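You operate a simulated robot arm through the tools that you are given. There is no shell and no other tool. Be economical: measure what you need, move in short steps, check, and stop when the job is done.

Carry out the task below with a simulated two-armed robot. There is one attempt and no reset: what you move stays moved.

JOB
Fetch the red bracket from the top of the yellow table and set it on the top of the blue table. Put the hinge that says "414" from the top of the yellow table on the top of the blue table and the hinge that says "413" on top of the silver gland plate there. Hold the digital level on the top of the yellow table steady with one hand and press the red level button to switch it on with the other. Take the green gauge and put it in the silver steel bowl. Fetch the teal pad and set it on the low shelf of the green stand. Fetch the yellow pin and set it in the orange box. Put the G3 filter from the top of the latch bench on top of the battery case there. Do these in any order. Set down upright: bracket, hinge, teal pad, filter.
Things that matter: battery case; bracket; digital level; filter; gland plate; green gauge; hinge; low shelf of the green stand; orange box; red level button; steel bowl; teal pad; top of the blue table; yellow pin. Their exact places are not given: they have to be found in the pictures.

The check looks at the end state, three seconds after you hand in, the way a careful person would. Anything else that was tipped, shoved, dropped, spilled or broken makes it a failure.

ROBOT AND FRAMES
Two 7-joint arms with two-finger parallel grippers on one trunk, on a base that drives. Base frame: it is fixed to the floor where the robot stands at the start and does not move with it; the origin is under the middle of the robot, x ahead of it, y to its left, z up. Lengths are in mm, angles in degrees, forces in N, time in s.
The left shoulder is at the start at [50, 187, 1160], the right one opposite. With the tool pointing down near the work surface each hand reaches from about 100 to 360 mm from the robot's upright axis, wherever it stands, measured 20 degrees to its own side. Places, roughly: battery case [-6500, -1250, 1000]; bracket [500, 250, 1000]; digital level [500, 1250, 1000]; filter [-6000, -1250, 1000]; gland plate [500, 750, 750]; green gauge [-2000, -1750, 750]; hinge [500, 500, 1000]; low shelf of the green stand [-1000, 9800, 400]; orange box (34x24x13 cm) [-1000, 10200, 400]; red level button [500, 1100, 900]; steel bowl (13x13x5 cm) [-2100, -1400, 600]; teal pad (5x7x6 cm) [-900, 9200, 1100]; top of the blue table [700, -900, 900]; yellow pin (3x3x9 cm) [-1100, 10300, 1000]. Payload 3.43 kg a hand.
Tool frame (each hand has its own): the origin (TCP) lies between the finger pads and is the grasp point; the fingertips stand 30 mm ahead of it; z points along the fingers, y is the line along which they close. The gripper opens to 94 mm. The fingers are 28 mm wide and 10 mm thick; the gripper's body (50 by 96 mm) begins 55 mm behind the TCP.
Orientation is told as [roll, pitch, yaw] about the base's x, y, z axes, in that order, counted from this pose: with the fingers straight down and closing along the base's y, the tool's x points along the base's -x, its y along +y and its z along -z.

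CONTROLS
- The arms move only by the tool play_rows. It takes "left_motion", "right_motion" or both (then of equal length, played together; a hand with none holds still); each is a list of rows, each a list of 7 numbers: the shift along the base's x, y, z in m, then the turn, a rotation vector about the base's x, y, z in degrees, then the closure, from 0 (fully open) to 1 (shut). In form: [[tx, ty, tz, wx, wy, wz, grip], ...]. A call has 1 to 12 rows; each row is the pose to reach, as a shift and turn from the pose commanded when the call began. Rows are played at 5 a second. More than 50 mm and 8.6 degrees between two rows, or a gripper value outside its range, and nothing of the call is played. A pose out of reach is approached as far as the arm can. The call stops where the force on the tool passes 40 N (or 10 N more than at its start, if that is more) or the arm is blocked; 0.2 s more then pass. Each finger travels about 153 mm/s and halts on what it meets, pressing with about 37 N; the grip force reading is that of the motor and also rises with nothing between the fingers. The clock runs only during rows and for 0.2 s after the last one: add rows that repeat a pose to give the fingers time. The reply holds the time, the measured pose of the TCP, the force on the tool along the base axes, the opening and the grip force, in the units named above and with some noise, with the torque about the TCP (base axes, N m) and any sound that the robot's microphone picked up, and new pictures: "views" is both (left out), scene, wrist or none (wrist: the cameras of the hands that moved).
- Cameras (640 x 400 px; columns grow to the right, rows downward): "scene" is now at [146.8, 15.8, 1318.1]; the picture's right is [0.21, -0.98, 0.00], its down [-0.57, -0.12, -0.81] and it looks along [0.79, 0.17, -0.59] (base axes); focal length 214 px, centre (320, 200). "left" rides on the left gripper at [76, -14, -103] in its tool frame; the picture's right is [0.18, 0.98, 0.00], its down [-0.75, 0.14, -0.64] and it looks along [-0.63, 0.12, 0.77] (tool axes); focal length 243 px, centre (320, 200). "right" rides on the right gripper at [76, 14, -103] in its tool frame; the picture's right is [-0.18, 0.98, 0.00], its down [-0.75, -0.14, -0.64] and it looks along [-0.63, -0.12, 0.77] (tool axes); focal length 243 px, centre (320, 200).
- raise_lower(by): slides the trunk up (or, below 0, down) by that many mm; the arms and the scene camera ride with it, the base frame stays. It gives what a move gives, with no picture.
- roll_base(legs): drives the robot by 1 to 6 legs, each [ahead, left, turn to the left] in mm, mm and degrees, along the robot's own axes; the way and the turn of a leg run together, so that a leg with both is an arc; at most 1500 mm and 180 degrees a leg. The arms and the cameras ride along, it lands a little off, and it stops where it bumps. It gives what a move gives, and a new picture of the scene camera.
- pan_tilt(pan, tilt): turns the head with the scene camera to pan (to the left, within 80 degrees either way) and tilt (down, from -29 to 69), counted from straight ahead of the robot. It gives what a move gives, and a new picture of the scene camera.
- locate(camera, pixels): for up to 12 pixels [column, row] of the newest picture of that camera ("zoom" is the newest enlarged one), the place [x, y, z] in the base frame of the surface seen there, good to about 3 mm. The clock stands still meanwhile.
- inspect(camera, box): a new picture of the part [left, top, right, bottom] of that camera's present view, enlarged. The clock stands still meanwhile.
- finish_job(): hands the job in; it is judged then, once.

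Go step by step. Measure first, check grasps and placings, and put right what went wrong. The budget is 145 turns and 260 pictures, counting those below and the enlarged ones. Unless the task says otherwise, let go and move clear before handing in, and close with one line.

The tools are called as a command line: name --argument value ..., lists and objects as JSON in quotes. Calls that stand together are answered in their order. play_rows: Moves the arms, as the interface text tells. Its arguments: {"type":"object","properties":{"left_motion":{"type":"array"},"right_motion":{"type":"array"},"views":{"type":"string","enum":["both","scene","wrist","none"]}},"required":[]} The other tools are called the same way: raise_lower (by) slides the trunk up or down; roll_base (legs) drives the base; pan_tilt (pan, tilt) turns the head that bears the scene camera; locate (camera, pixels) gives the place of the surface under pixels of a picture; inspect (camera, box) takes an enlarged picture of a part of a camera's view; finish_job () hands the job in.

At the start:

```text
clock: 0.0
left_position: [254.2, 313.5, 1111.1]
left_orientation: [0.0, 0.0, 0.0]
left_ft_force: [-1.3, 0.1, 0.1]
left_torque: [-0.02, 0.01, 0.04]
left_gripper_width: 94.2
left_grip_force: 0.1
right_position: [276.4, 42.5, 1172.2]
right_orientation: [0.1, 0.0, -0.1]
right_ft_force: [-0.2, 0.0, -0.2]
right_torque: [-0.01, 0.01, 0.03]
right_gripper_width: 93.8
right_grip_force: 0.1
trunk travel left (down, up): [-375.0, 57.0]
robot x, y, heading: [3.1, -1.3, -0.1]
head pan, tilt: [12.1, 35.8]
```

scene: 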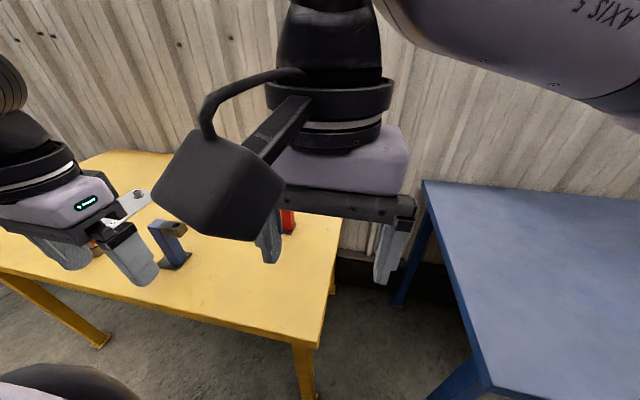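
right: 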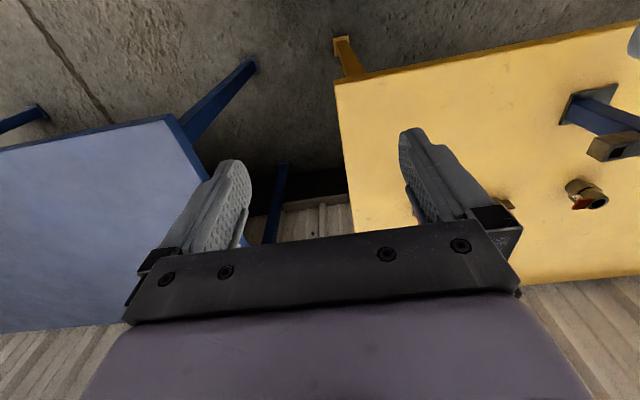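
left: 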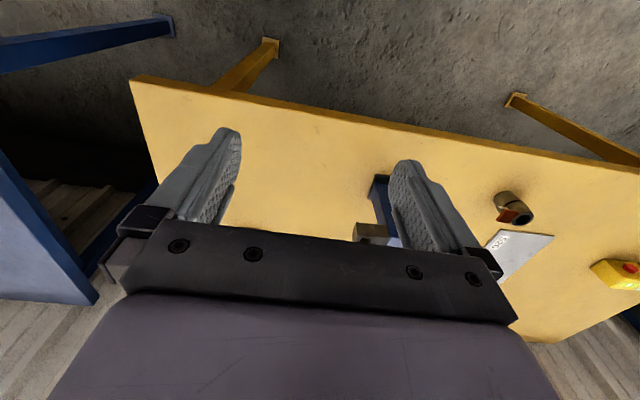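

The yellow table is ahead-left with a level (yellow, left-hand view at 625,268), and the blue table is ahead-right. The arms block much of the scene view, so I look around with the head first.

pan_tilt --pan 50 --tilt 35

pan_tilt --pan -40 --tilt 35

locate --camera "left" --pixels '[[625, 268], [530, 250], [512, 205], [380, 190], [375, 233], [135, 80], [250, 95], [630, 165]]'

locate --camera "right" --pixels '[[600, 105], [620, 148], [585, 195], [585, 203], [505, 203], [410, 212], [350, 90], [170, 120], [100, 250]]'

```text
clock: 1.0
left_position: [255.2, 312.2, 1111.9]
left_orientation: [0.0, -0.1, 0.0]
left_ft_force: [-0.5, -0.8, -0.3]
left_torque: [-0.02, 0.04, 0.02]
left_gripper_width: 94.2
left_grip_force: 0.0
right_position: [276.3, 42.8, 1173.2]
right_orientation: [0.1, 0.0, 0.0]
right_ft_force: [0.9, -0.3, 0.3]
right_torque: [0.02, -0.01, 0.03]
right_gripper_width: 94.1
right_grip_force: 0.1
trunk travel left (down, up): [-375.0, 57.0]
robot x, y, heading: [0.1, -4.6, -0.2]
head pan, tilt: [50.0, 35.0]
```

scene: 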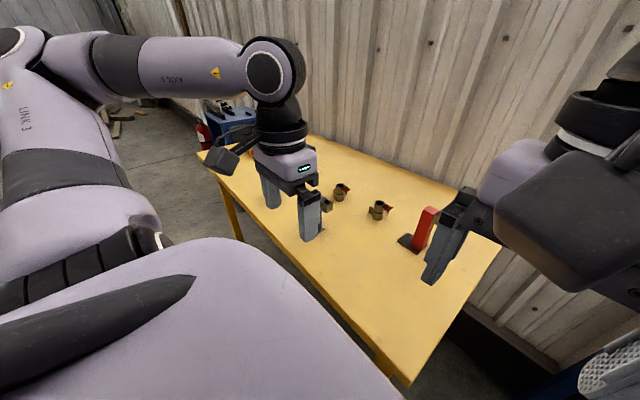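

```text
clock: 2.7
left_position: [254.6, 312.4, 1110.4]
left_orientation: [0.0, 0.0, 0.0]
left_ft_force: [-0.2, 0.1, -0.6]
left_torque: [-0.01, 0.01, 0.0]
left_gripper_width: 94.0
left_grip_force: 0.1
right_position: [276.2, 41.0, 1171.2]
right_orientation: [-0.1, -0.1, -0.1]
right_ft_force: [15.0, -14.6, -13.6]
right_torque: [1.36, 0.44, 1.11]
right_gripper_width: 94.0
right_grip_force: 0.1
trunk travel left (down, up): [-375.0, 57.0]
robot x, y, heading: [-0.6, -0.3, 0.1]
head pan, tilt: [-40.0, 35.0]
```

scene: 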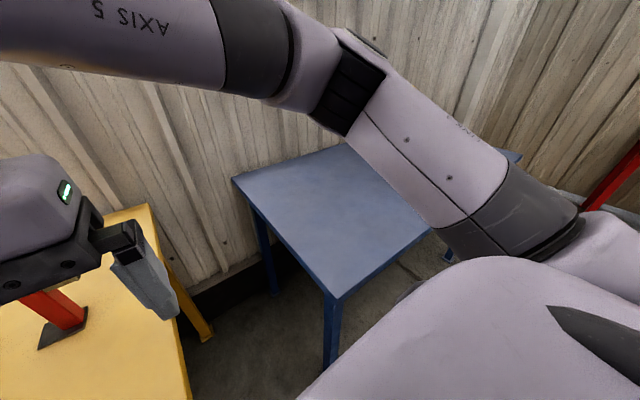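

```text
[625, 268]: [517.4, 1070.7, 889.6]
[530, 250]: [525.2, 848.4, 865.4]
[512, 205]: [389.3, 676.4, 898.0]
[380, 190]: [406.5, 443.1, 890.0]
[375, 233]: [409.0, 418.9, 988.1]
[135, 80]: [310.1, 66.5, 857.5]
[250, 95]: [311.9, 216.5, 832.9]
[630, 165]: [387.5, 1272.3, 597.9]
```

```text
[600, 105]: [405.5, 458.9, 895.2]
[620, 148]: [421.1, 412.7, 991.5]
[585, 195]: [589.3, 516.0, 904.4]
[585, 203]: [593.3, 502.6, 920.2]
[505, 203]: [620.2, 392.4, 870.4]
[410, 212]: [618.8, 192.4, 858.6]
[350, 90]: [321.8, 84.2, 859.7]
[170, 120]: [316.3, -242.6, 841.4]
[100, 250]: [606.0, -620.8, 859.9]
```

The table tops are at z≈860, with small parts standing on them. I drive left along the yellow table and look from there.

roll_base --legs '[[-100, 0, 0], [0, 600, 0]]'

pan_tilt --pan 0 --tilt 40

play_rows --left_motion '[[0, 0, 0, 0, 0, 0, 0]]' --right_motion '[[0, 0, 0, 0, 0, 0, 0]]' --views "wrist"

```text
clock: 6.9
left_position: [158.6, 920.2, 1110.9]
left_orientation: [0.0, 0.1, -0.2]
left_ft_force: [0.0, 0.4, -0.6]
left_torque: [-0.03, 0.0, -0.01]
left_gripper_width: 93.9
left_grip_force: 0.1
right_position: [179.8, 651.1, 1171.6]
right_orientation: [-0.1, -0.2, -0.4]
right_ft_force: [29.9, -7.5, -18.4]
right_torque: [0.45, 1.53, 0.08]
right_gripper_width: 94.2
right_grip_force: 0.0
trunk travel left (down, up): [-375.0, 57.0]
robot x, y, heading: [-97.1, 607.6, -0.2]
head pan, tilt: [-40.0, 35.0]
```

scene: 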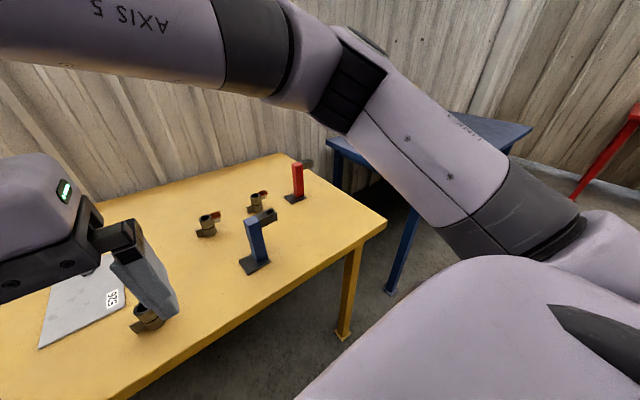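

```text
clock: 7.9
left_position: [159.4, 921.2, 1111.3]
left_orientation: [0.1, -0.1, -0.2]
left_ft_force: [0.5, 0.6, -0.4]
left_torque: [0.01, -0.03, -0.04]
left_gripper_width: 94.0
left_grip_force: 0.1
right_position: [178.6, 649.8, 1172.4]
right_orientation: [-0.1, -0.1, -0.4]
right_ft_force: [-0.4, 0.4, -0.1]
right_torque: [-0.04, 0.02, 0.02]
right_gripper_width: 94.3
right_grip_force: 0.1
trunk travel left (down, up): [-375.0, 57.0]
robot x, y, heading: [-91.8, 606.0, -0.2]
head pan, tilt: [0.0, 40.0]
```

scene: 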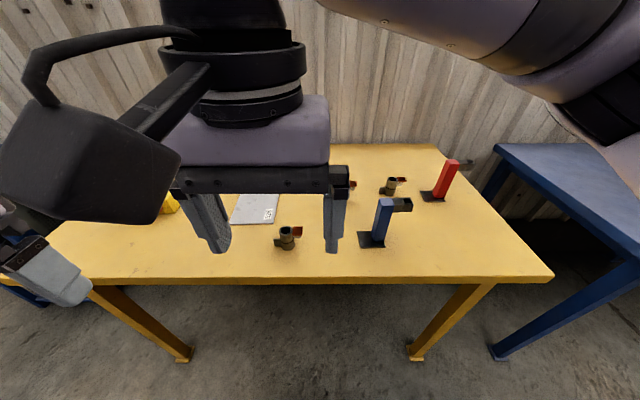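

```text
clock: 8.3
left_position: [158.4, 921.4, 1110.8]
left_orientation: [-0.1, 0.0, -0.2]
left_ft_force: [-0.9, -0.1, -0.1]
left_torque: [-0.03, 0.0, 0.0]
left_gripper_width: 93.9
left_grip_force: 0.1
right_position: [179.6, 649.2, 1171.1]
right_orientation: [0.0, -0.2, -0.4]
right_ft_force: [1.0, 0.1, -0.6]
right_torque: [-0.03, 0.0, -0.01]
right_gripper_width: 94.0
right_grip_force: 0.1
trunk travel left (down, up): [-375.0, 57.0]
robot x, y, heading: [-97.6, 610.2, -0.3]
head pan, tilt: [0.0, 40.0]
```

right: 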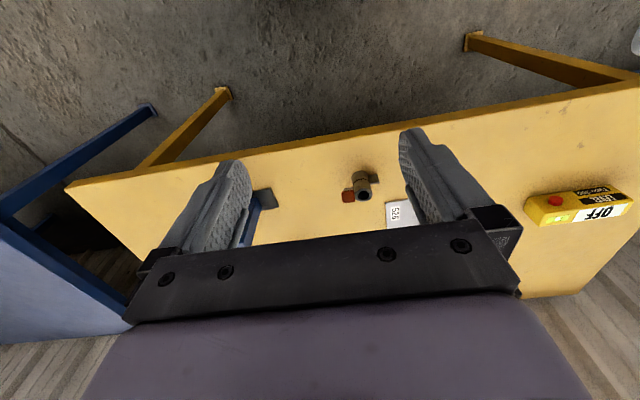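
left: 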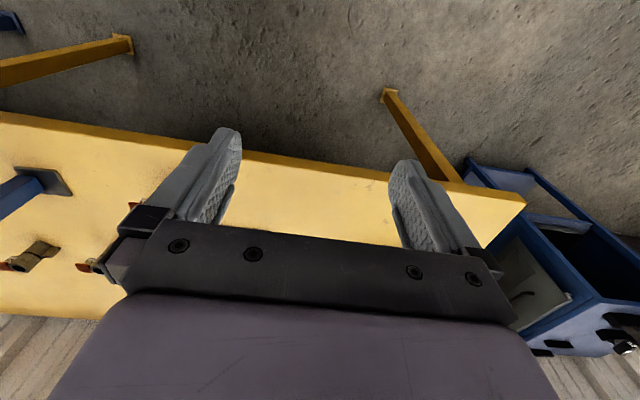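

Three hinge-like parts (285,235), (390,187), (352,185), a blue and a red bracket, a plate marked 525 and the level are visible. I zoom to read labels.

inspect --camera "scene" --box '[360, 140, 480, 215]'

inspect --camera "scene" --box '[225, 190, 345, 265]'

inspect --camera "right" --box '[320, 150, 420, 230]'

inspect --camera "right" --box '[510, 170, 640, 250]'

locate --camera "scene" --pixels '[[240, 222], [275, 222], [279, 196], [238, 196], [432, 196], [450, 175], [165, 205], [438, 147], [548, 275], [500, 150]]'

locate --camera "right" --pixels '[[557, 202], [533, 223], [630, 200], [595, 190], [540, 200], [350, 197], [363, 185]]'

```text
5.33 times, centred on (420, 178) of scene
```

zoom: 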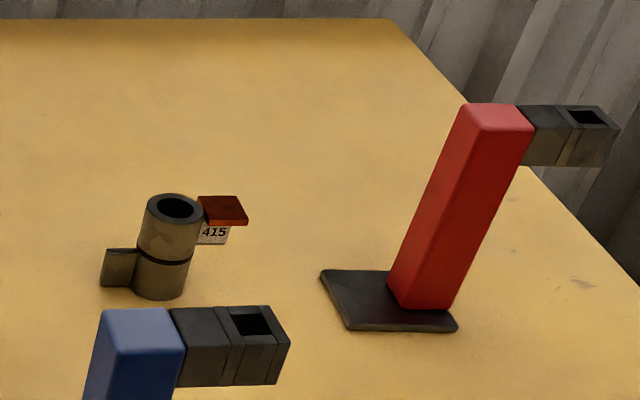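

```text
5.33 times, centred on (285, 228) of scene
```

zoom: 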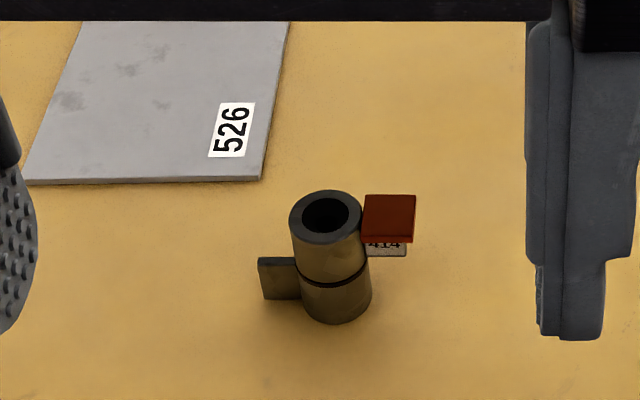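

```text
5.00 times, centred on (370, 190) of right
```

zoom: 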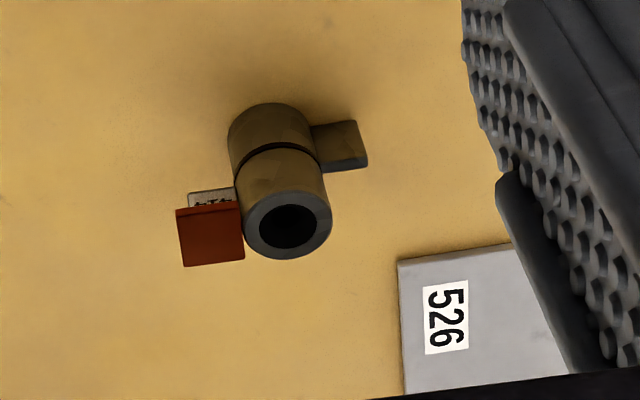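

```text
4.92 times, centred on (575, 210) of right
```

zoom: 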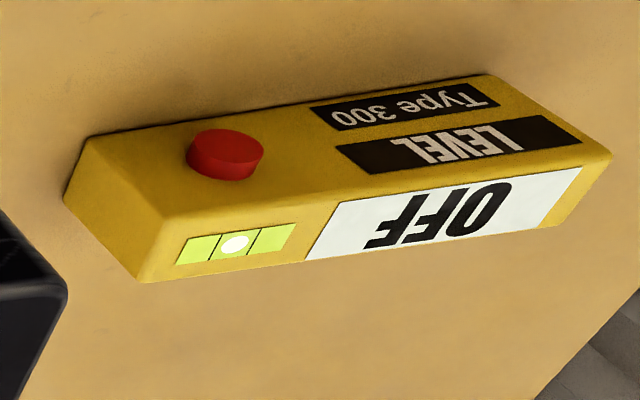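

```text
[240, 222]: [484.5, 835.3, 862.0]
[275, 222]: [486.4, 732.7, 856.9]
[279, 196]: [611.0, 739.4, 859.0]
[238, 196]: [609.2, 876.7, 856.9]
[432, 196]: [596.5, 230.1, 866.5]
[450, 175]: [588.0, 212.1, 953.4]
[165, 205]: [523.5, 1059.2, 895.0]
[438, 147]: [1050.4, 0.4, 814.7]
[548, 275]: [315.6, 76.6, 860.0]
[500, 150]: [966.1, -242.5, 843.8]
```

```text
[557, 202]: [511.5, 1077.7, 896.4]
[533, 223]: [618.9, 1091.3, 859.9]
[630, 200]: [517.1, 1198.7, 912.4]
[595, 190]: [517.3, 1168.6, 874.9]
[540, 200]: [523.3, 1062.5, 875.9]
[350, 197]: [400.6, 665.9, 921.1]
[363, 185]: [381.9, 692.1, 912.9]
```

Hinge 414 stands near (389,676), 415 near (590,510); the middle one must be 413. I reach the right hand forward to test the reach and see the middle hinge.

play_rows --right_motion '[[0.04, -0.02, 0, 0, 0, 0, 0], [0.08, -0.04, 0, 0, 0, 0, 0], [0.12, -0.06, 0, 0, 0, 0, 0], [0.16, -0.08, 0, 0, 0, 0, 0], [0.2, -0.1, 0, 0, 0, 0, 0], [0.24, -0.12, 0, 0, 0, 0, 0], [0.28, -0.14, 0, 0, 0, 0, 0], [0.32, -0.16, 0, 0, 0, 0, 0], [0.36, -0.18, 0, 0, 0, 0, 0], [0.4, -0.2, 0, 0, 0, 0, 0], [0.4, -0.2, 0, 0, 0, 0, 0]]'

pan_tilt --pan 0 --tilt 65

```text
clock: 10.7
left_position: [158.6, 920.9, 1111.3]
left_orientation: [0.0, 0.0, -0.3]
left_ft_force: [0.6, -1.3, 0.3]
left_torque: [0.01, -0.02, 0.0]
left_gripper_width: 94.2
left_grip_force: 0.1
right_position: [502.3, 452.1, 1149.9]
right_orientation: [0.0, -0.2, -0.4]
right_ft_force: [-0.3, 0.8, -0.6]
right_torque: [-0.01, 0.0, 0.02]
right_gripper_width: 94.1
right_grip_force: 0.0
right hand out of reach, approached as far as the arm can: row 8, 9, 10, 11
trunk travel left (down, up): [-375.0, 57.0]
robot x, y, heading: [-96.6, 607.6, -0.2]
head pan, tilt: [0.0, 40.0]
```

scene: 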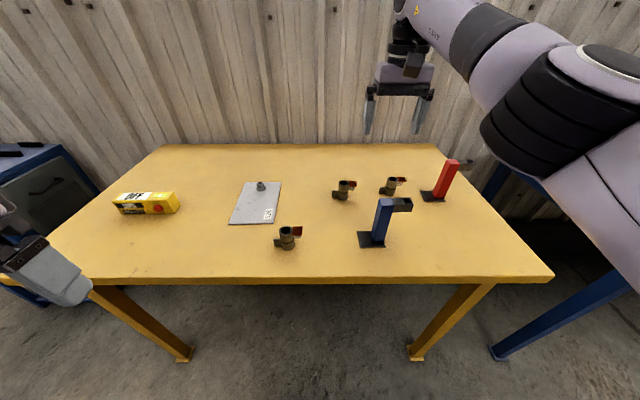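
right: 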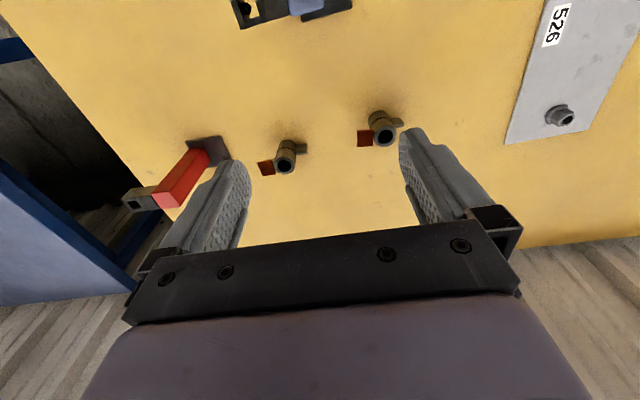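

```text
clock: 11.6
left_position: [159.1, 919.6, 1111.2]
left_orientation: [0.0, 0.0, -0.1]
left_ft_force: [-0.4, -1.0, -0.4]
left_torque: [-0.02, -0.04, -0.02]
left_gripper_width: 93.9
left_grip_force: 0.0
right_position: [502.9, 451.2, 1150.1]
right_orientation: [0.0, -0.2, -0.4]
right_ft_force: [0.4, -0.2, -0.1]
right_torque: [0.0, 0.0, 0.01]
right_gripper_width: 93.8
right_grip_force: 0.0
trunk travel left (down, up): [-375.0, 57.0]
robot x, y, heading: [-99.3, 609.5, -0.1]
head pan, tilt: [0.0, 65.0]
```

scene: 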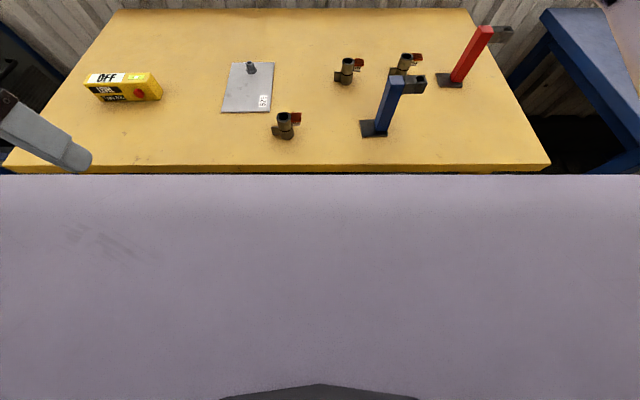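

Now the view is clear: the plate carries a gland at its far part. I measure everything on the table.

inspect --camera "scene" --box '[320, 40, 440, 115]'

locate --camera "zoom" --pixels '[[130, 180], [150, 100], [215, 110], [80, 185], [160, 240]]'

locate --camera "scene" --pixels '[[222, 110], [270, 112], [272, 63], [235, 63], [250, 66], [240, 100], [284, 116], [297, 117], [276, 130], [375, 128], [450, 80], [487, 35]]'

locate --camera "right" --pixels '[[210, 145], [185, 175], [140, 200], [285, 165], [266, 169], [300, 147], [383, 130], [364, 138], [398, 122], [560, 118], [610, 135]]'

locate --camera "scene" --pixels '[[140, 94], [159, 98], [135, 100], [108, 100], [88, 80], [125, 85], [116, 102], [300, 140], [20, 165], [546, 165], [430, 160]]'

```text
5.33 times, centred on (380, 78) of scene
```

zoom: 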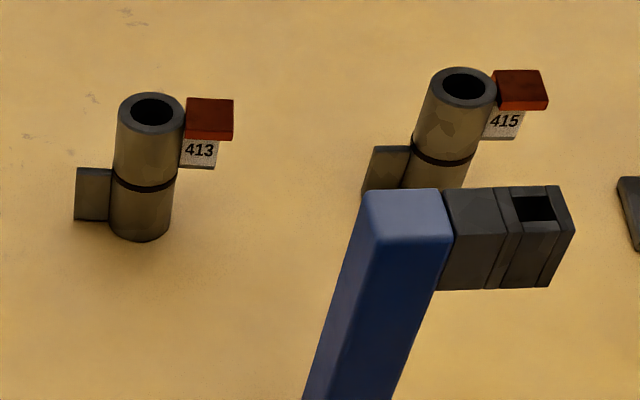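

```text
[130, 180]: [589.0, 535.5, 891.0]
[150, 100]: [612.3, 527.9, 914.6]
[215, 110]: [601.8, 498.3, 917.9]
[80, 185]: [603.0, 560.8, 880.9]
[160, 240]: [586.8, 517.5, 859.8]
```

```text
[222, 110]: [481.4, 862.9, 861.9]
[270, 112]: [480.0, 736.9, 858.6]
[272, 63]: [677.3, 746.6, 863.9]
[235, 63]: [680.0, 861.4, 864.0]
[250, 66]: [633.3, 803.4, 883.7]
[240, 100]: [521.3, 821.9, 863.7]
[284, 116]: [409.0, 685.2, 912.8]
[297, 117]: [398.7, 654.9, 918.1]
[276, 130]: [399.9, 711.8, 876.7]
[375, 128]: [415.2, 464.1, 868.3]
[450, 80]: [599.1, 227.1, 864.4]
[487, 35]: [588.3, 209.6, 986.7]
```

```text
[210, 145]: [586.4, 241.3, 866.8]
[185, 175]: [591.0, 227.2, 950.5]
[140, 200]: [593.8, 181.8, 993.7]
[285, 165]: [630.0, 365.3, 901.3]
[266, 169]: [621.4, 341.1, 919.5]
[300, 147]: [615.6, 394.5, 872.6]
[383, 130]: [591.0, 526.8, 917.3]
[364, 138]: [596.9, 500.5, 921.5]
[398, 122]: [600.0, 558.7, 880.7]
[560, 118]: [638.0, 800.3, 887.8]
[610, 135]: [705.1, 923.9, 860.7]
```

```text
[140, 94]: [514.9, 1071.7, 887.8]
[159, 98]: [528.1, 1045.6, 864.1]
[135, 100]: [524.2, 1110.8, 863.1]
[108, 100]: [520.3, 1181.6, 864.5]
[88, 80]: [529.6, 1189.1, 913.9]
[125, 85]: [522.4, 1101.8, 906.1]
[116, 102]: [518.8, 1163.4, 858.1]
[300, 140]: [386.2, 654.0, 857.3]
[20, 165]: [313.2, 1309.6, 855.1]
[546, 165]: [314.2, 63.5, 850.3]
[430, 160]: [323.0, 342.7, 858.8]
```

All three hinge labels are read: 413 at (597,527), 414 at (400,684), and the red bracket's post is at (590,220). I drive 100 mm nearer and bring the hands above hinges 413 (right) and 414 (left), turned so that the fingers close along x.

roll_base --legs '[[100, 0, 0]]'

play_rows --right_motion '[[-0.02, 0.01, -0.01, 0, 0, 8, 0], [-0.04, 0.02, -0.02, 0, 0, 16, 0], [-0.05, 0.03, -0.03, 0, 0, 24, 0], [-0.06, 0.04, -0.04, 0, 0, 32, 0], [-0.07, 0.05, -0.05, 0, 0, 40, 0], [-0.08, 0.06, -0.06, 0, 0, 48, 0], [-0.08, 0.07, -0.07, 0, 0, 56, 0], [-0.08, 0.075, -0.08, 0, 0, 64, 0], [-0.08, 0.075, -0.09, 0, 0, 72, 0], [-0.08, 0.075, -0.1, 0, 0, 80, 0], [-0.08, 0.075, -0.11, 0, 0, 88, 0], [-0.08, 0.075, -0.12, 0, 0, 90, 0]]' --left_motion '[[0.01, -0.02, -0.01, 0, 0, -8, 0], [0.02, -0.04, -0.02, 0, 0, -16, 0], [0.03, -0.06, -0.03, 0, 0, -24, 0], [0.05, -0.08, -0.04, 0, 0, -32, 0], [0.07, -0.1, -0.05, 0, 0, -40, 0], [0.08, -0.12, -0.06, 0, 0, -48, 0], [0.09, -0.14, -0.07, 0, 0, -56, 0], [0.1, -0.16, -0.08, 0, 0, -64, 0], [0.11, -0.18, -0.09, 0, 0, -72, 0], [0.12, -0.2, -0.1, 0, 0, -80, 0], [0.13, -0.22, -0.11, 0, 0, -88, 0], [0.14, -0.237, -0.11, 0, 0, -90, 0]]'

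```text
clock: 12.8
left_position: [261.3, 921.1, 1111.4]
left_orientation: [0.0, 0.0, -0.2]
left_ft_force: [-0.1, -0.1, 0.4]
left_torque: [-0.02, -0.01, 0.01]
left_gripper_width: 94.1
left_grip_force: 0.0
right_position: [603.7, 452.0, 1149.0]
right_orientation: [0.0, -0.1, -0.3]
right_ft_force: [0.0, -0.2, -0.3]
right_torque: [-0.02, 0.03, 0.0]
right_gripper_width: 94.0
right_grip_force: 0.0
trunk travel left (down, up): [-375.0, 57.0]
robot x, y, heading: [4.9, 607.3, -0.3]
head pan, tilt: [0.0, 65.0]
```

scene: 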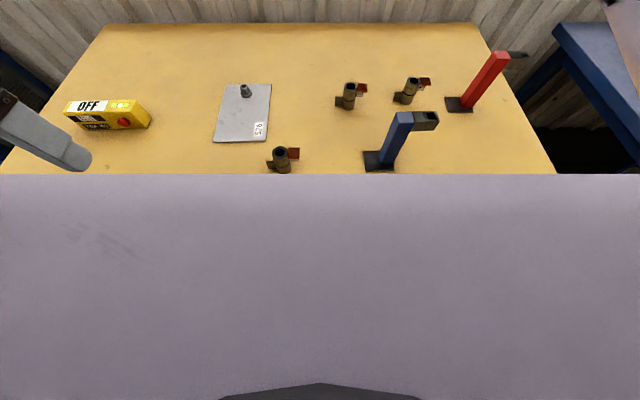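

```text
clock: 15.4
left_position: [290.2, 726.1, 997.3]
left_orientation: [0.8, -0.1, -88.1]
left_ft_force: [0.2, 0.5, -0.6]
left_torque: [0.01, -0.02, 0.03]
left_gripper_width: 94.0
left_grip_force: 0.1
left hand out of reach, approached as far as the arm can: row 9, 10, 11, 12
right_position: [344.7, 525.6, 1092.6]
right_orientation: [-0.8, 0.0, 84.9]
right_ft_force: [0.3, 0.3, -0.2]
right_torque: [-0.01, 0.01, 0.01]
right_gripper_width: 94.0
right_grip_force: 0.1
right hand out of reach, approached as far as the arm can: row 6, 7, 8, 9, 10, 11, 12
trunk travel left (down, up): [-375.0, 57.0]
robot x, y, heading: [6.2, 610.7, -0.2]
head pan, tilt: [0.0, 65.0]
```

scene: 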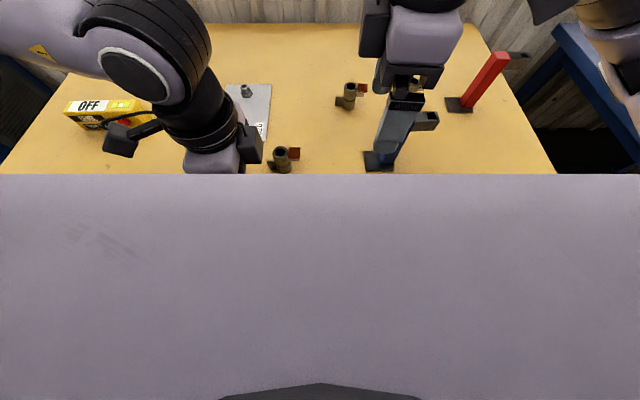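
right: 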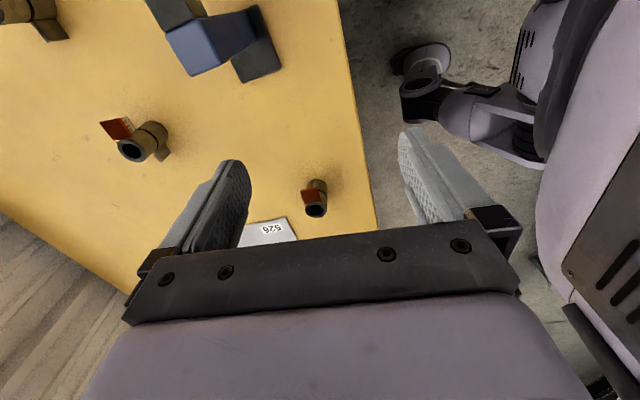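
left: 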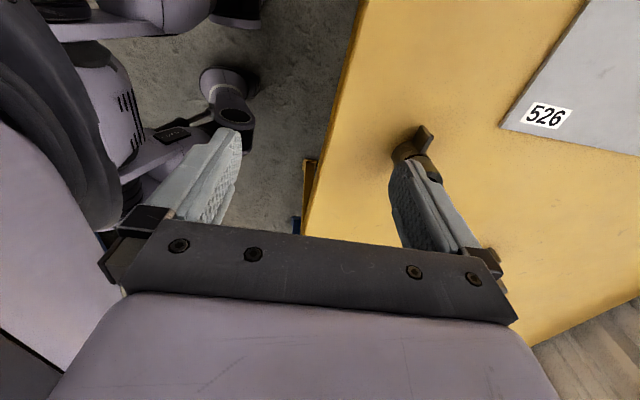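

The turn outward (right +90, left −90) shortens the reach, so I turn both hands the other way round, starting by going back to yaw 0.

play_rows --right_motion '[[-0.15, 0, 0.05, 0, 0, -8, 0], [-0.15, 0, 0.05, 0, 0, -16, 0], [-0.15, 0, 0.05, 0, 0, -24, 0], [-0.15, 0, 0.05, 0, 0, -32, 0], [-0.15, 0, 0.05, 0, 0, -40, 0], [-0.15, 0, 0.05, 0, 0, -48, 0], [-0.15, 0, 0.05, 0, 0, -56, 0], [-0.15, 0, 0.05, 0, 0, -64, 0], [-0.15, 0, 0.05, 0, 0, -72, 0], [-0.15, 0, 0.05, 0, 0, -80, 0], [-0.15, 0, 0.05, 0, 0, -88, 0], [-0.15, 0, 0.05, 0, 0, -90, 0]]' --left_motion '[[-0.05, 0.02, 0.05, 0, 0, 8, 0], [-0.05, 0.04, 0.05, 0, 0, 16, 0], [-0.05, 0.06, 0.05, 0, 0, 24, 0], [-0.05, 0.08, 0.05, 0, 0, 32, 0], [-0.05, 0.08, 0.05, 0, 0, 40, 0], [-0.05, 0.08, 0.05, 0, 0, 48, 0], [-0.05, 0.08, 0.05, 0, 0, 56, 0], [-0.05, 0.08, 0.05, 0, 0, 64, 0], [-0.05, 0.08, 0.05, 0, 0, 72, 0], [-0.05, 0.08, 0.05, 0, 0, 80, 0], [-0.05, 0.08, 0.05, 0, 0, 88, 0], [-0.05, 0.08, 0.05, 0, 0, 90, 0]]' --views "none"

```text
refused: row 1 steps farther than a row can; nothing moved
```

The first step was over 50 mm; I spread the shift out.

play_rows --right_motion '[[-0.04, 0, 0.02, 0, 0, -8, 0], [-0.08, 0, 0.03, 0, 0, -16, 0], [-0.12, 0, 0.04, 0, 0, -24, 0], [-0.15, 0, 0.05, 0, 0, -32, 0], [-0.15, 0, 0.05, 0, 0, -40, 0], [-0.15, 0, 0.05, 0, 0, -48, 0], [-0.15, 0, 0.05, 0, 0, -56, 0], [-0.15, 0, 0.05, 0, 0, -64, 0], [-0.15, 0, 0.05, 0, 0, -72, 0], [-0.15, 0, 0.05, 0, 0, -80, 0], [-0.15, 0, 0.05, 0, 0, -88, 0], [-0.15, 0, 0.05, 0, 0, -90, 0]]' --left_motion '[[-0.02, 0.02, 0.02, 0, 0, 8, 0], [-0.05, 0.04, 0.03, 0, 0, 16, 0], [-0.05, 0.06, 0.05, 0, 0, 24, 0], [-0.05, 0.08, 0.05, 0, 0, 32, 0], [-0.05, 0.08, 0.05, 0, 0, 40, 0], [-0.05, 0.08, 0.05, 0, 0, 48, 0], [-0.05, 0.08, 0.05, 0, 0, 56, 0], [-0.05, 0.08, 0.05, 0, 0, 64, 0], [-0.05, 0.08, 0.05, 0, 0, 72, 0], [-0.05, 0.08, 0.05, 0, 0, 80, 0], [-0.05, 0.08, 0.05, 0, 0, 88, 0], [-0.05, 0.08, 0.05, 0, 0, 90, 0]]' --views "none"

play_rows --right_motion '[[0, 0, 0, 0, 0, -8, 0], [0, 0, 0, 0, 0, -16, 0], [0, 0, 0, 0, 0, -24, 0], [0, 0, 0, 0, 0, -32, 0], [0, 0, 0, 0, 0, -40, 0], [0, 0, 0, 0, 0, -48, 0], [0, 0, 0, 0, 0, -56, 0], [0, 0, 0, 0, 0, -64, 0], [0, 0, 0, 0, 0, -72, 0], [0, 0, 0, 0, 0, -80, 0], [0, 0, 0, 0, 0, -88, 0], [0, 0, 0, 0, 0, -90, 0]]' --left_motion '[[0, 0, 0, 0, 0, 8, 0], [0, 0, 0, 0, 0, 16, 0], [0, 0, 0, 0, 0, 24, 0], [0, 0, 0, 0, 0, 32, 0], [0, 0, 0, 0, 0, 40, 0], [0, 0, 0, 0, 0, 48, 0], [0, 0, 0, 0, 0, 56, 0], [0, 0, 0, 0, 0, 64, 0], [0, 0, 0, 0, 0, 72, 0], [0, 0, 0, 0, 0, 80, 0], [0, 0, 0, 0, 0, 88, 0], [0, 0, 0, 0, 0, 90, 0]]' --views "none"

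```text
clock: 16.3
left_position: [247.2, 795.1, 1051.0]
left_orientation: [-0.1, 0.2, -62.5]
left_ft_force: [-0.5, 0.4, -0.1]
left_torque: [0.0, 0.01, 0.03]
left_gripper_width: 93.9
left_grip_force: 0.1
left hand out of reach, approached as far as the arm can: row 3, 4
right_position: [221.7, 526.2, 1131.7]
right_orientation: [1.4, 2.1, 54.5]
right_ft_force: [-0.3, -0.7, 0.3]
right_torque: [0.01, -0.01, -0.02]
right_gripper_width: 93.9
right_grip_force: 0.0
trunk travel left (down, up): [-375.0, 57.0]
robot x, y, heading: [3.2, 608.7, -0.5]
head pan, tilt: [0.0, 65.0]
stopped in row 4 (right hand): the force on the tool passed its limit (the readings are from after the stop); the commanded pose is now the measured one
```

```text
clock: 16.7
left_position: [246.9, 793.4, 1051.7]
left_orientation: [-0.2, 0.2, -59.1]
left_ft_force: [-0.3, -0.3, 0.3]
left_torque: [-0.02, 0.01, 0.0]
left_gripper_width: 94.0
left_grip_force: 0.1
right_position: [223.1, 524.9, 1134.0]
right_orientation: [1.4, 2.1, 51.8]
right_ft_force: [0.1, -1.4, 1.4]
right_torque: [0.03, 0.11, 0.04]
right_gripper_width: 94.1
right_grip_force: 0.0
trunk travel left (down, up): [-375.0, 57.0]
robot x, y, heading: [-1.1, 607.4, -0.4]
head pan, tilt: [0.0, 65.0]
stopped in row 1 (right hand): the force on the tool passed its limit (the readings are from after the stop); the commanded pose is now the measured one
```

The right hand was closer than I thought and touched the robot's own body. I move it forward first, then turn.

play_rows --right_motion '[[0.04, -0.01, 0, 0, 0, 0, 0], [0.08, -0.02, 0, 0, 0, -6, 0], [0.12, -0.03, 0, 0, 0, -14, 0], [0.16, -0.03, 0, 0, 0, -22, 0], [0.2, -0.03, 0, 0, 0, -30, 0], [0.22, -0.03, 0, 0, 0, -38, 0], [0.22, -0.03, 0, 0, 0, -46, 0], [0.22, -0.03, 0, 0, 0, -54, 0], [0.22, -0.03, 0, 0, 0, -62, 0], [0.22, -0.03, 0, 0, 0, -70, 0], [0.22, -0.03, 0, 0, 0, -78, 0], [0.22, -0.03, 0, 0, 0, -86, 0]]' --left_motion '[[0, 0, 0, 0, 0, 0, 0], [0, 0.01, 0, 0, 0, 6, 0], [0, 0.03, 0, 0, 0, 14, 0], [0, 0.05, 0, 0, 0, 22, 0], [0, 0.05, 0, 0, 0, 30, 0], [0, 0.05, 0, 0, 0, 38, 0], [0, 0.05, 0, 0, 0, 46, 0], [0, 0.05, 0, 0, 0, 54, 0], [0, 0.05, 0, 0, 0, 62, 0], [0, 0.05, 0, 0, 0, 70, 0], [0, 0.05, 0, 0, 0, 78, 0], [0, 0.05, 0, 0, 0, 86, 0]]' --views "none"

play_rows --right_motion '[[0, 0, 0, 0, 0, -8, 0], [0, 0, 0, 0, 0, -16, 0], [0, 0, 0, 0, 0, -24, 0], [0, 0, 0, 0, 0, -32, 0], [0, 0, 0, 0, 0, -40, 0], [0, 0, 0, 0, 0, -48, 0], [0, 0, 0, 0, 0, -54, 0]]' --left_motion '[[0, 0, 0, 0, 0, 8, 0], [0, 0, 0, 0, 0, 16, 0], [0, 0, 0, 0, 0, 24, 0], [0, 0, 0, 0, 0, 32, 0], [0, 0, 0, 0, 0, 40, 0], [0, 0, 0, 0, 0, 48, 0], [0, 0, 0, 0, 0, 56, 0]]' --views "wrist"

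```text
clock: 19.3
left_position: [255.6, 842.2, 1053.8]
left_orientation: [0.0, 0.2, 27.1]
left_ft_force: [0.4, -0.6, 0.0]
left_torque: [0.02, 0.05, 0.02]
left_gripper_width: 93.8
left_grip_force: 0.2
left hand out of reach, approached as far as the arm can: row 3, 4, 5, 6, 7, 8, 9, 10, 11, 12
right_position: [443.6, 495.1, 1132.2]
right_orientation: [1.2, 2.0, -34.3]
right_ft_force: [-0.1, 0.1, -0.4]
right_torque: [-0.03, 0.01, 0.01]
right_gripper_width: 94.1
right_grip_force: 0.0
trunk travel left (down, up): [-375.0, 57.0]
robot x, y, heading: [6.9, 610.0, -0.4]
head pan, tilt: [0.0, 65.0]
```

```text
clock: 20.9
left_position: [257.8, 843.1, 1055.7]
left_orientation: [-0.1, 0.1, 83.0]
left_ft_force: [-0.4, 0.0, 0.0]
left_torque: [0.01, 0.0, 0.0]
left_gripper_width: 94.2
left_grip_force: 0.1
right_position: [443.4, 495.3, 1133.0]
right_orientation: [1.3, 2.1, -88.5]
right_ft_force: [-0.9, 1.1, 0.7]
right_torque: [0.01, 0.01, 0.03]
right_gripper_width: 94.0
right_grip_force: 0.1
trunk travel left (down, up): [-375.0, 57.0]
robot x, y, heading: [0.9, 606.2, -0.4]
head pan, tilt: [0.0, 65.0]
```

right: 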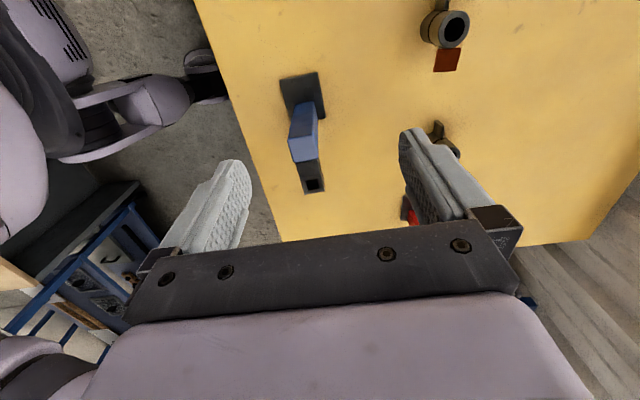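
left: 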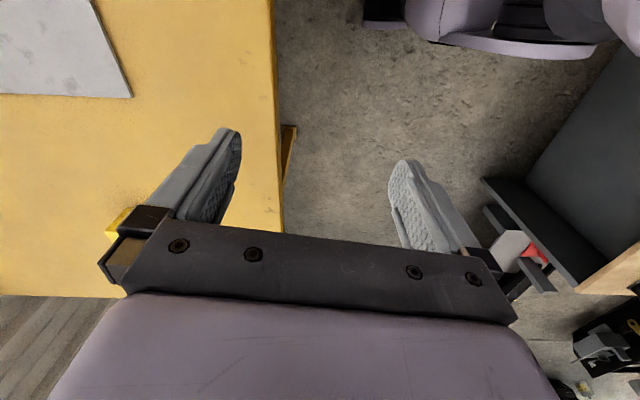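

The right hand now holds yaw −88 at good reach. I send the right above hinge 413 and the left above hinge 414.

play_rows --right_motion '[[0.03, 0.005, -0.02, -1, 0.6, 0, 0], [0.06, 0.015, -0.04, -2, 1.2, -1, 0], [0.09, 0.02, -0.06, -2.1, 1.3, -1.5, 0], [0.12, 0.025, -0.09, -2.1, 1.3, -1.5, 0], [0.154, 0.032, -0.12, -2.1, 1.3, -1.5, 0], [0.154, 0.032, -0.133, -2.1, 1.3, -1.5, 0], [0.154, 0.032, -0.133, -2.1, 1.3, -1.5, 0]]' --left_motion '[[0.03, -0.03, 0, 0, 0, 3, 0], [0.06, -0.06, 0, 0, 0, 7, 0], [0.09, -0.09, -0.01, 0, 0, 7, 0], [0.12, -0.12, -0.02, 0, 0, 7, 0], [0.142, -0.159, -0.04, 0, 0, 7, 0], [0.142, -0.159, -0.055, 0, 0, 7, 0], [0.142, -0.159, -0.055, 0, 0, 7, 0]]'

```text
clock: 22.5
left_position: [380.8, 736.3, 1011.5]
left_orientation: [0.0, 0.2, 89.9]
left_ft_force: [-0.7, 0.3, -0.8]
left_torque: [-0.03, 0.01, -0.02]
left_gripper_width: 94.3
left_grip_force: 0.0
left hand out of reach, approached as far as the arm can: row 4, 5, 6, 7
right_position: [596.3, 528.3, 1000.1]
right_orientation: [0.0, 0.0, -89.6]
right_ft_force: [-0.4, -0.1, -0.2]
right_torque: [-0.04, 0.0, 0.04]
right_gripper_width: 94.1
right_grip_force: 0.1
trunk travel left (down, up): [-375.0, 57.0]
robot x, y, heading: [3.3, 609.9, -0.3]
head pan, tilt: [0.0, 65.0]
```

scene: 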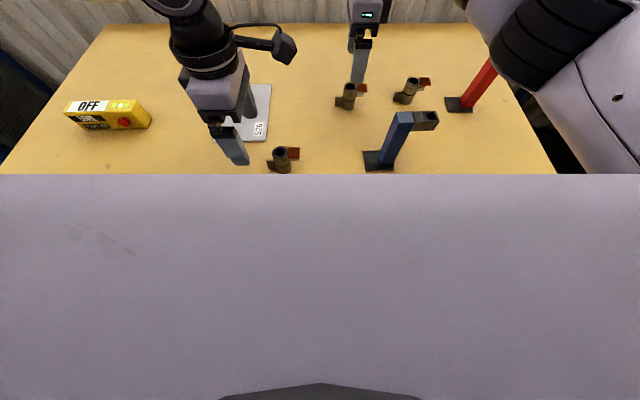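
right: 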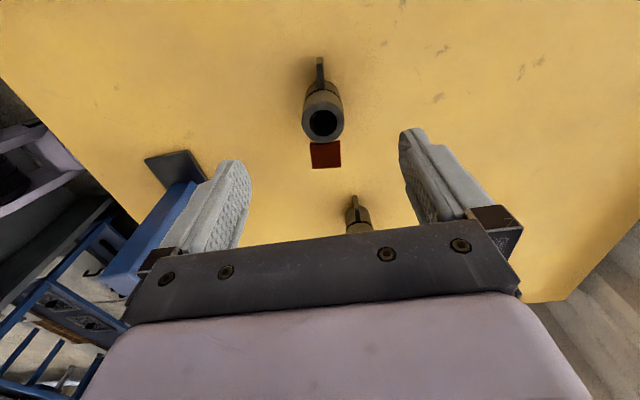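
left: 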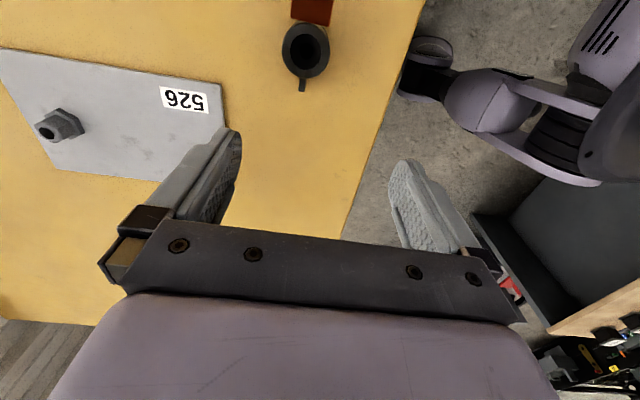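

The right hand is centred over 413 (barrel at 322,115; the aim point at that depth is about 320,116). I check the exact centre before descending.

locate --camera "right" --pixels '[[305, 124], [341, 124], [322, 105], [322, 141], [325, 155], [320, 65]]'

locate --camera "left" --pixels '[[284, 47], [326, 47], [305, 27], [305, 68], [302, 88]]'

```text
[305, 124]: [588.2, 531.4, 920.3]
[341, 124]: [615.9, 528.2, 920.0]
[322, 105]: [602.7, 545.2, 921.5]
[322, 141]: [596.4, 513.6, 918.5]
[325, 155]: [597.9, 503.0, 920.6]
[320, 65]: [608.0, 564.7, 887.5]
```

```text
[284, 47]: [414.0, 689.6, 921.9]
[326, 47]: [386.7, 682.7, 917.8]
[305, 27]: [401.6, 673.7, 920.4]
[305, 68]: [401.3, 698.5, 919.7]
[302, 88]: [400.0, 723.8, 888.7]
```

Centre of 413 is (601,529). I descend with the right hand and grip.

play_rows --right_motion '[[0.004, 0.001, -0.03, 0, 0, 0, 0], [0.004, 0.001, -0.06, 0, 0, 0, 0], [0.004, 0.001, -0.085, 0, 0, 0, 0], [0.004, 0.001, -0.105, 0, 0, 0, 0], [0.004, 0.001, -0.105, 0, 0, 0, 0.4], [0.004, 0.001, -0.105, 0, 0, 0, 0.8], [0.004, 0.001, -0.105, 0, 0, 0, 1], [0.004, 0.001, -0.105, 0, 0, 0, 1], [0.004, 0.001, -0.085, 0, 0, 0, 1], [0.004, 0.001, -0.045, 0, 0, 0, 1], [0.004, 0.001, -0.005, 0, 0, 0, 1]]'

```text
clock: 24.9
left_position: [381.0, 736.3, 1012.3]
left_orientation: [-0.1, 0.3, 89.9]
left_ft_force: [0.2, -0.1, 0.3]
left_torque: [0.0, 0.02, 0.0]
left_gripper_width: 94.1
left_grip_force: 0.0
right_position: [600.8, 530.4, 994.6]
right_orientation: [0.1, -0.1, -89.7]
right_ft_force: [-0.6, 0.8, -2.9]
right_torque: [0.01, -0.02, -0.01]
right_gripper_width: 33.6
right_grip_force: 37.1
trunk travel left (down, up): [-375.0, 57.0]
robot x, y, heading: [4.0, 612.2, -0.4]
head pan, tilt: [0.0, 65.0]
```

scene: 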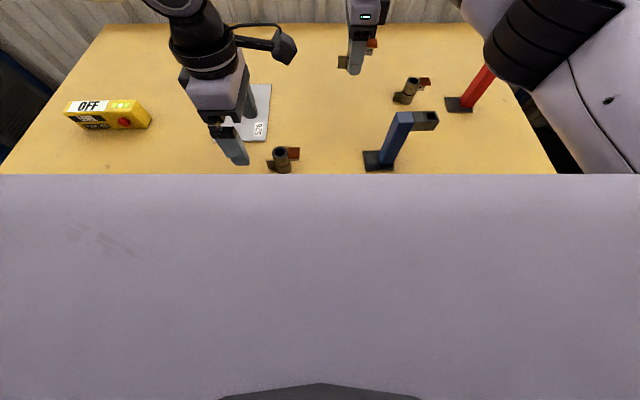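
right: 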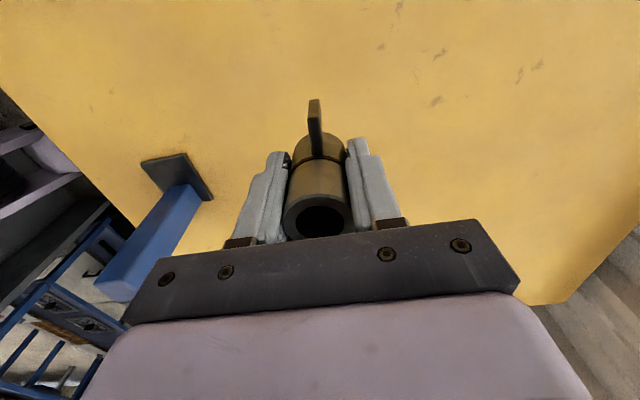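

Hinge 413 is held (opening 33.6). I drive left so that the right hand comes over the gland plate.

roll_base --legs '[[0, 270, 0]]'

play_rows --right_motion '[[-0.03, 0, 0, 0, 0, 0, 1], [-0.054, 0, 0, 0, 0, 0, 1], [-0.054, 0, 0, 0, 0, 0, 1]]'

```text
clock: 26.8
left_position: [382.7, 1008.8, 1011.1]
left_orientation: [-0.1, 0.1, 89.8]
left_ft_force: [0.1, 0.3, -0.1]
left_torque: [0.02, 0.02, 0.0]
left_gripper_width: 94.1
left_grip_force: 0.0
right_position: [602.4, 802.3, 995.0]
right_orientation: [0.0, 0.0, -89.8]
right_ft_force: [-0.5, 0.7, -3.0]
right_torque: [-0.01, -0.02, -0.03]
right_gripper_width: 33.5
right_grip_force: 37.4
trunk travel left (down, up): [-375.0, 57.0]
robot x, y, heading: [3.3, 879.4, -0.1]
head pan, tilt: [0.0, 65.0]
```

scene: 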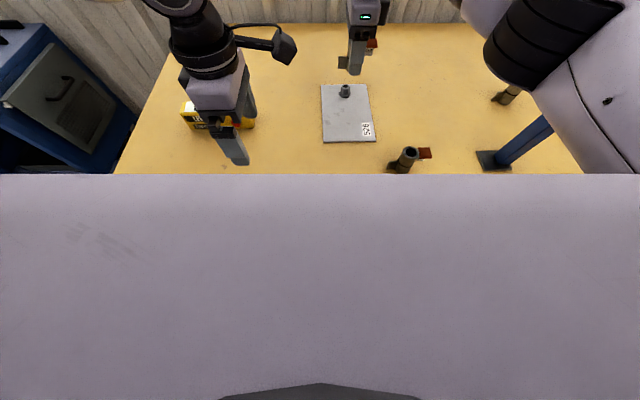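

```text
clock: 27.6
left_position: [382.9, 1008.5, 1012.5]
left_orientation: [-0.2, 0.2, 89.8]
left_ft_force: [-0.1, 0.0, -0.3]
left_torque: [0.02, 0.02, -0.04]
left_gripper_width: 94.2
left_grip_force: 0.2
right_position: [549.4, 802.5, 994.3]
right_orientation: [-0.1, 0.1, -89.8]
right_ft_force: [-1.0, 0.1, -1.8]
right_torque: [0.01, -0.02, -0.01]
right_gripper_width: 33.5
right_grip_force: 37.0
trunk travel left (down, up): [-375.0, 57.0]
robot x, y, heading: [3.0, 880.3, -0.3]
head pan, tilt: [0.0, 65.0]
```

scene: 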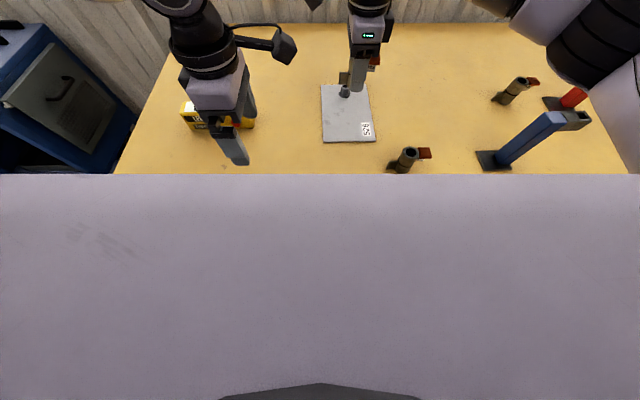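
right: 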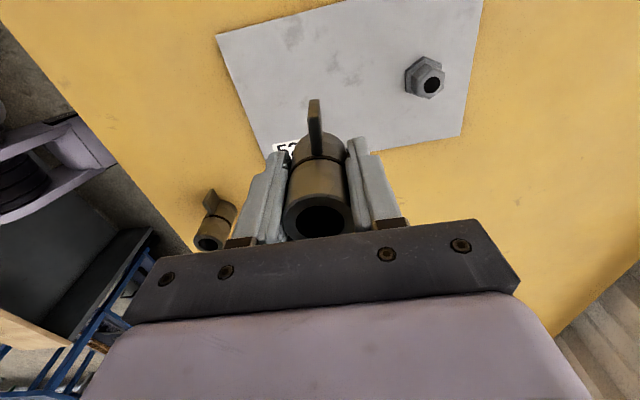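

The hinge hangs over the free near half of the plate. I lower it carefully.

play_rows --right_motion '[[-0.003, 0, -0.03, 0, 0, 0, 1], [-0.003, 0, -0.06, 0, 0, 0, 1], [-0.003, 0, -0.08, 0, 0, 0, 1], [-0.003, 0, -0.09, 0, 0, 0, 1], [-0.003, 0, -0.093, 0, 0, 0, 1], [-0.003, 0, -0.095, 0, 0, 0, 1], [-0.003, 0, -0.095, 0, 0, 0, 1]]' --views "wrist"

```text
clock: 29.2
left_position: [383.6, 1007.7, 1011.5]
left_orientation: [0.0, 0.3, 90.0]
left_ft_force: [0.8, -0.7, 1.1]
left_torque: [-0.02, 0.0, -0.01]
left_gripper_width: 94.0
left_grip_force: 0.0
right_position: [545.3, 802.1, 899.5]
right_orientation: [0.0, 0.0, -89.7]
right_ft_force: [-0.4, 0.6, -3.2]
right_torque: [0.01, 0.02, -0.02]
right_gripper_width: 33.7
right_grip_force: 36.9
trunk travel left (down, up): [-375.0, 57.0]
robot x, y, heading: [6.4, 884.8, -0.3]
head pan, tilt: [0.0, 65.0]
```

right: 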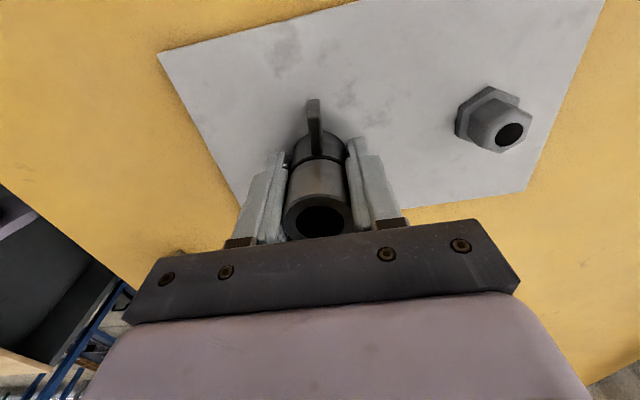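

No contact yet. I go down millimetre by millimetre.

play_rows --right_motion '[[0, 0, -0.001, 0, 0, 0, 1], [0, 0, -0.002, 0, 0, 0, 1], [0, 0, -0.002, 0, 0, 0, 1]]' --views "none"

play_rows --right_motion '[[0, 0, -0.001, 0, 0, 0, 1], [0, 0, -0.001, 0, 0, 0, 1]]' --views "none"

```text
clock: 30.0
left_position: [382.7, 1007.9, 1012.8]
left_orientation: [-0.1, 0.2, 89.8]
left_ft_force: [0.3, -0.1, -0.1]
left_torque: [-0.02, -0.02, 0.0]
left_gripper_width: 94.0
left_grip_force: 0.1
right_position: [546.5, 800.5, 898.5]
right_orientation: [0.0, 0.0, -89.8]
right_ft_force: [-0.1, -0.7, -2.0]
right_torque: [0.0, -0.02, 0.0]
right_gripper_width: 33.5
right_grip_force: 37.2
trunk travel left (down, up): [-375.0, 57.0]
robot x, y, heading: [3.9, 882.7, -0.5]
head pan, tilt: [0.0, 65.0]
```

```text
clock: 30.6
left_position: [383.4, 1008.4, 1011.9]
left_orientation: [0.0, 0.1, 89.9]
left_ft_force: [-0.2, -0.3, -1.0]
left_torque: [0.01, 0.0, 0.01]
left_gripper_width: 94.1
left_grip_force: 0.1
right_position: [544.9, 802.8, 898.1]
right_orientation: [0.1, 0.0, -89.9]
right_ft_force: [1.8, -1.4, 3.8]
right_torque: [-0.01, 0.0, 0.04]
right_gripper_width: 33.5
right_grip_force: 37.0
trunk travel left (down, up): [-375.0, 57.0]
robot x, y, heading: [7.7, 880.1, -0.5]
head pan, tilt: [0.0, 65.0]
```

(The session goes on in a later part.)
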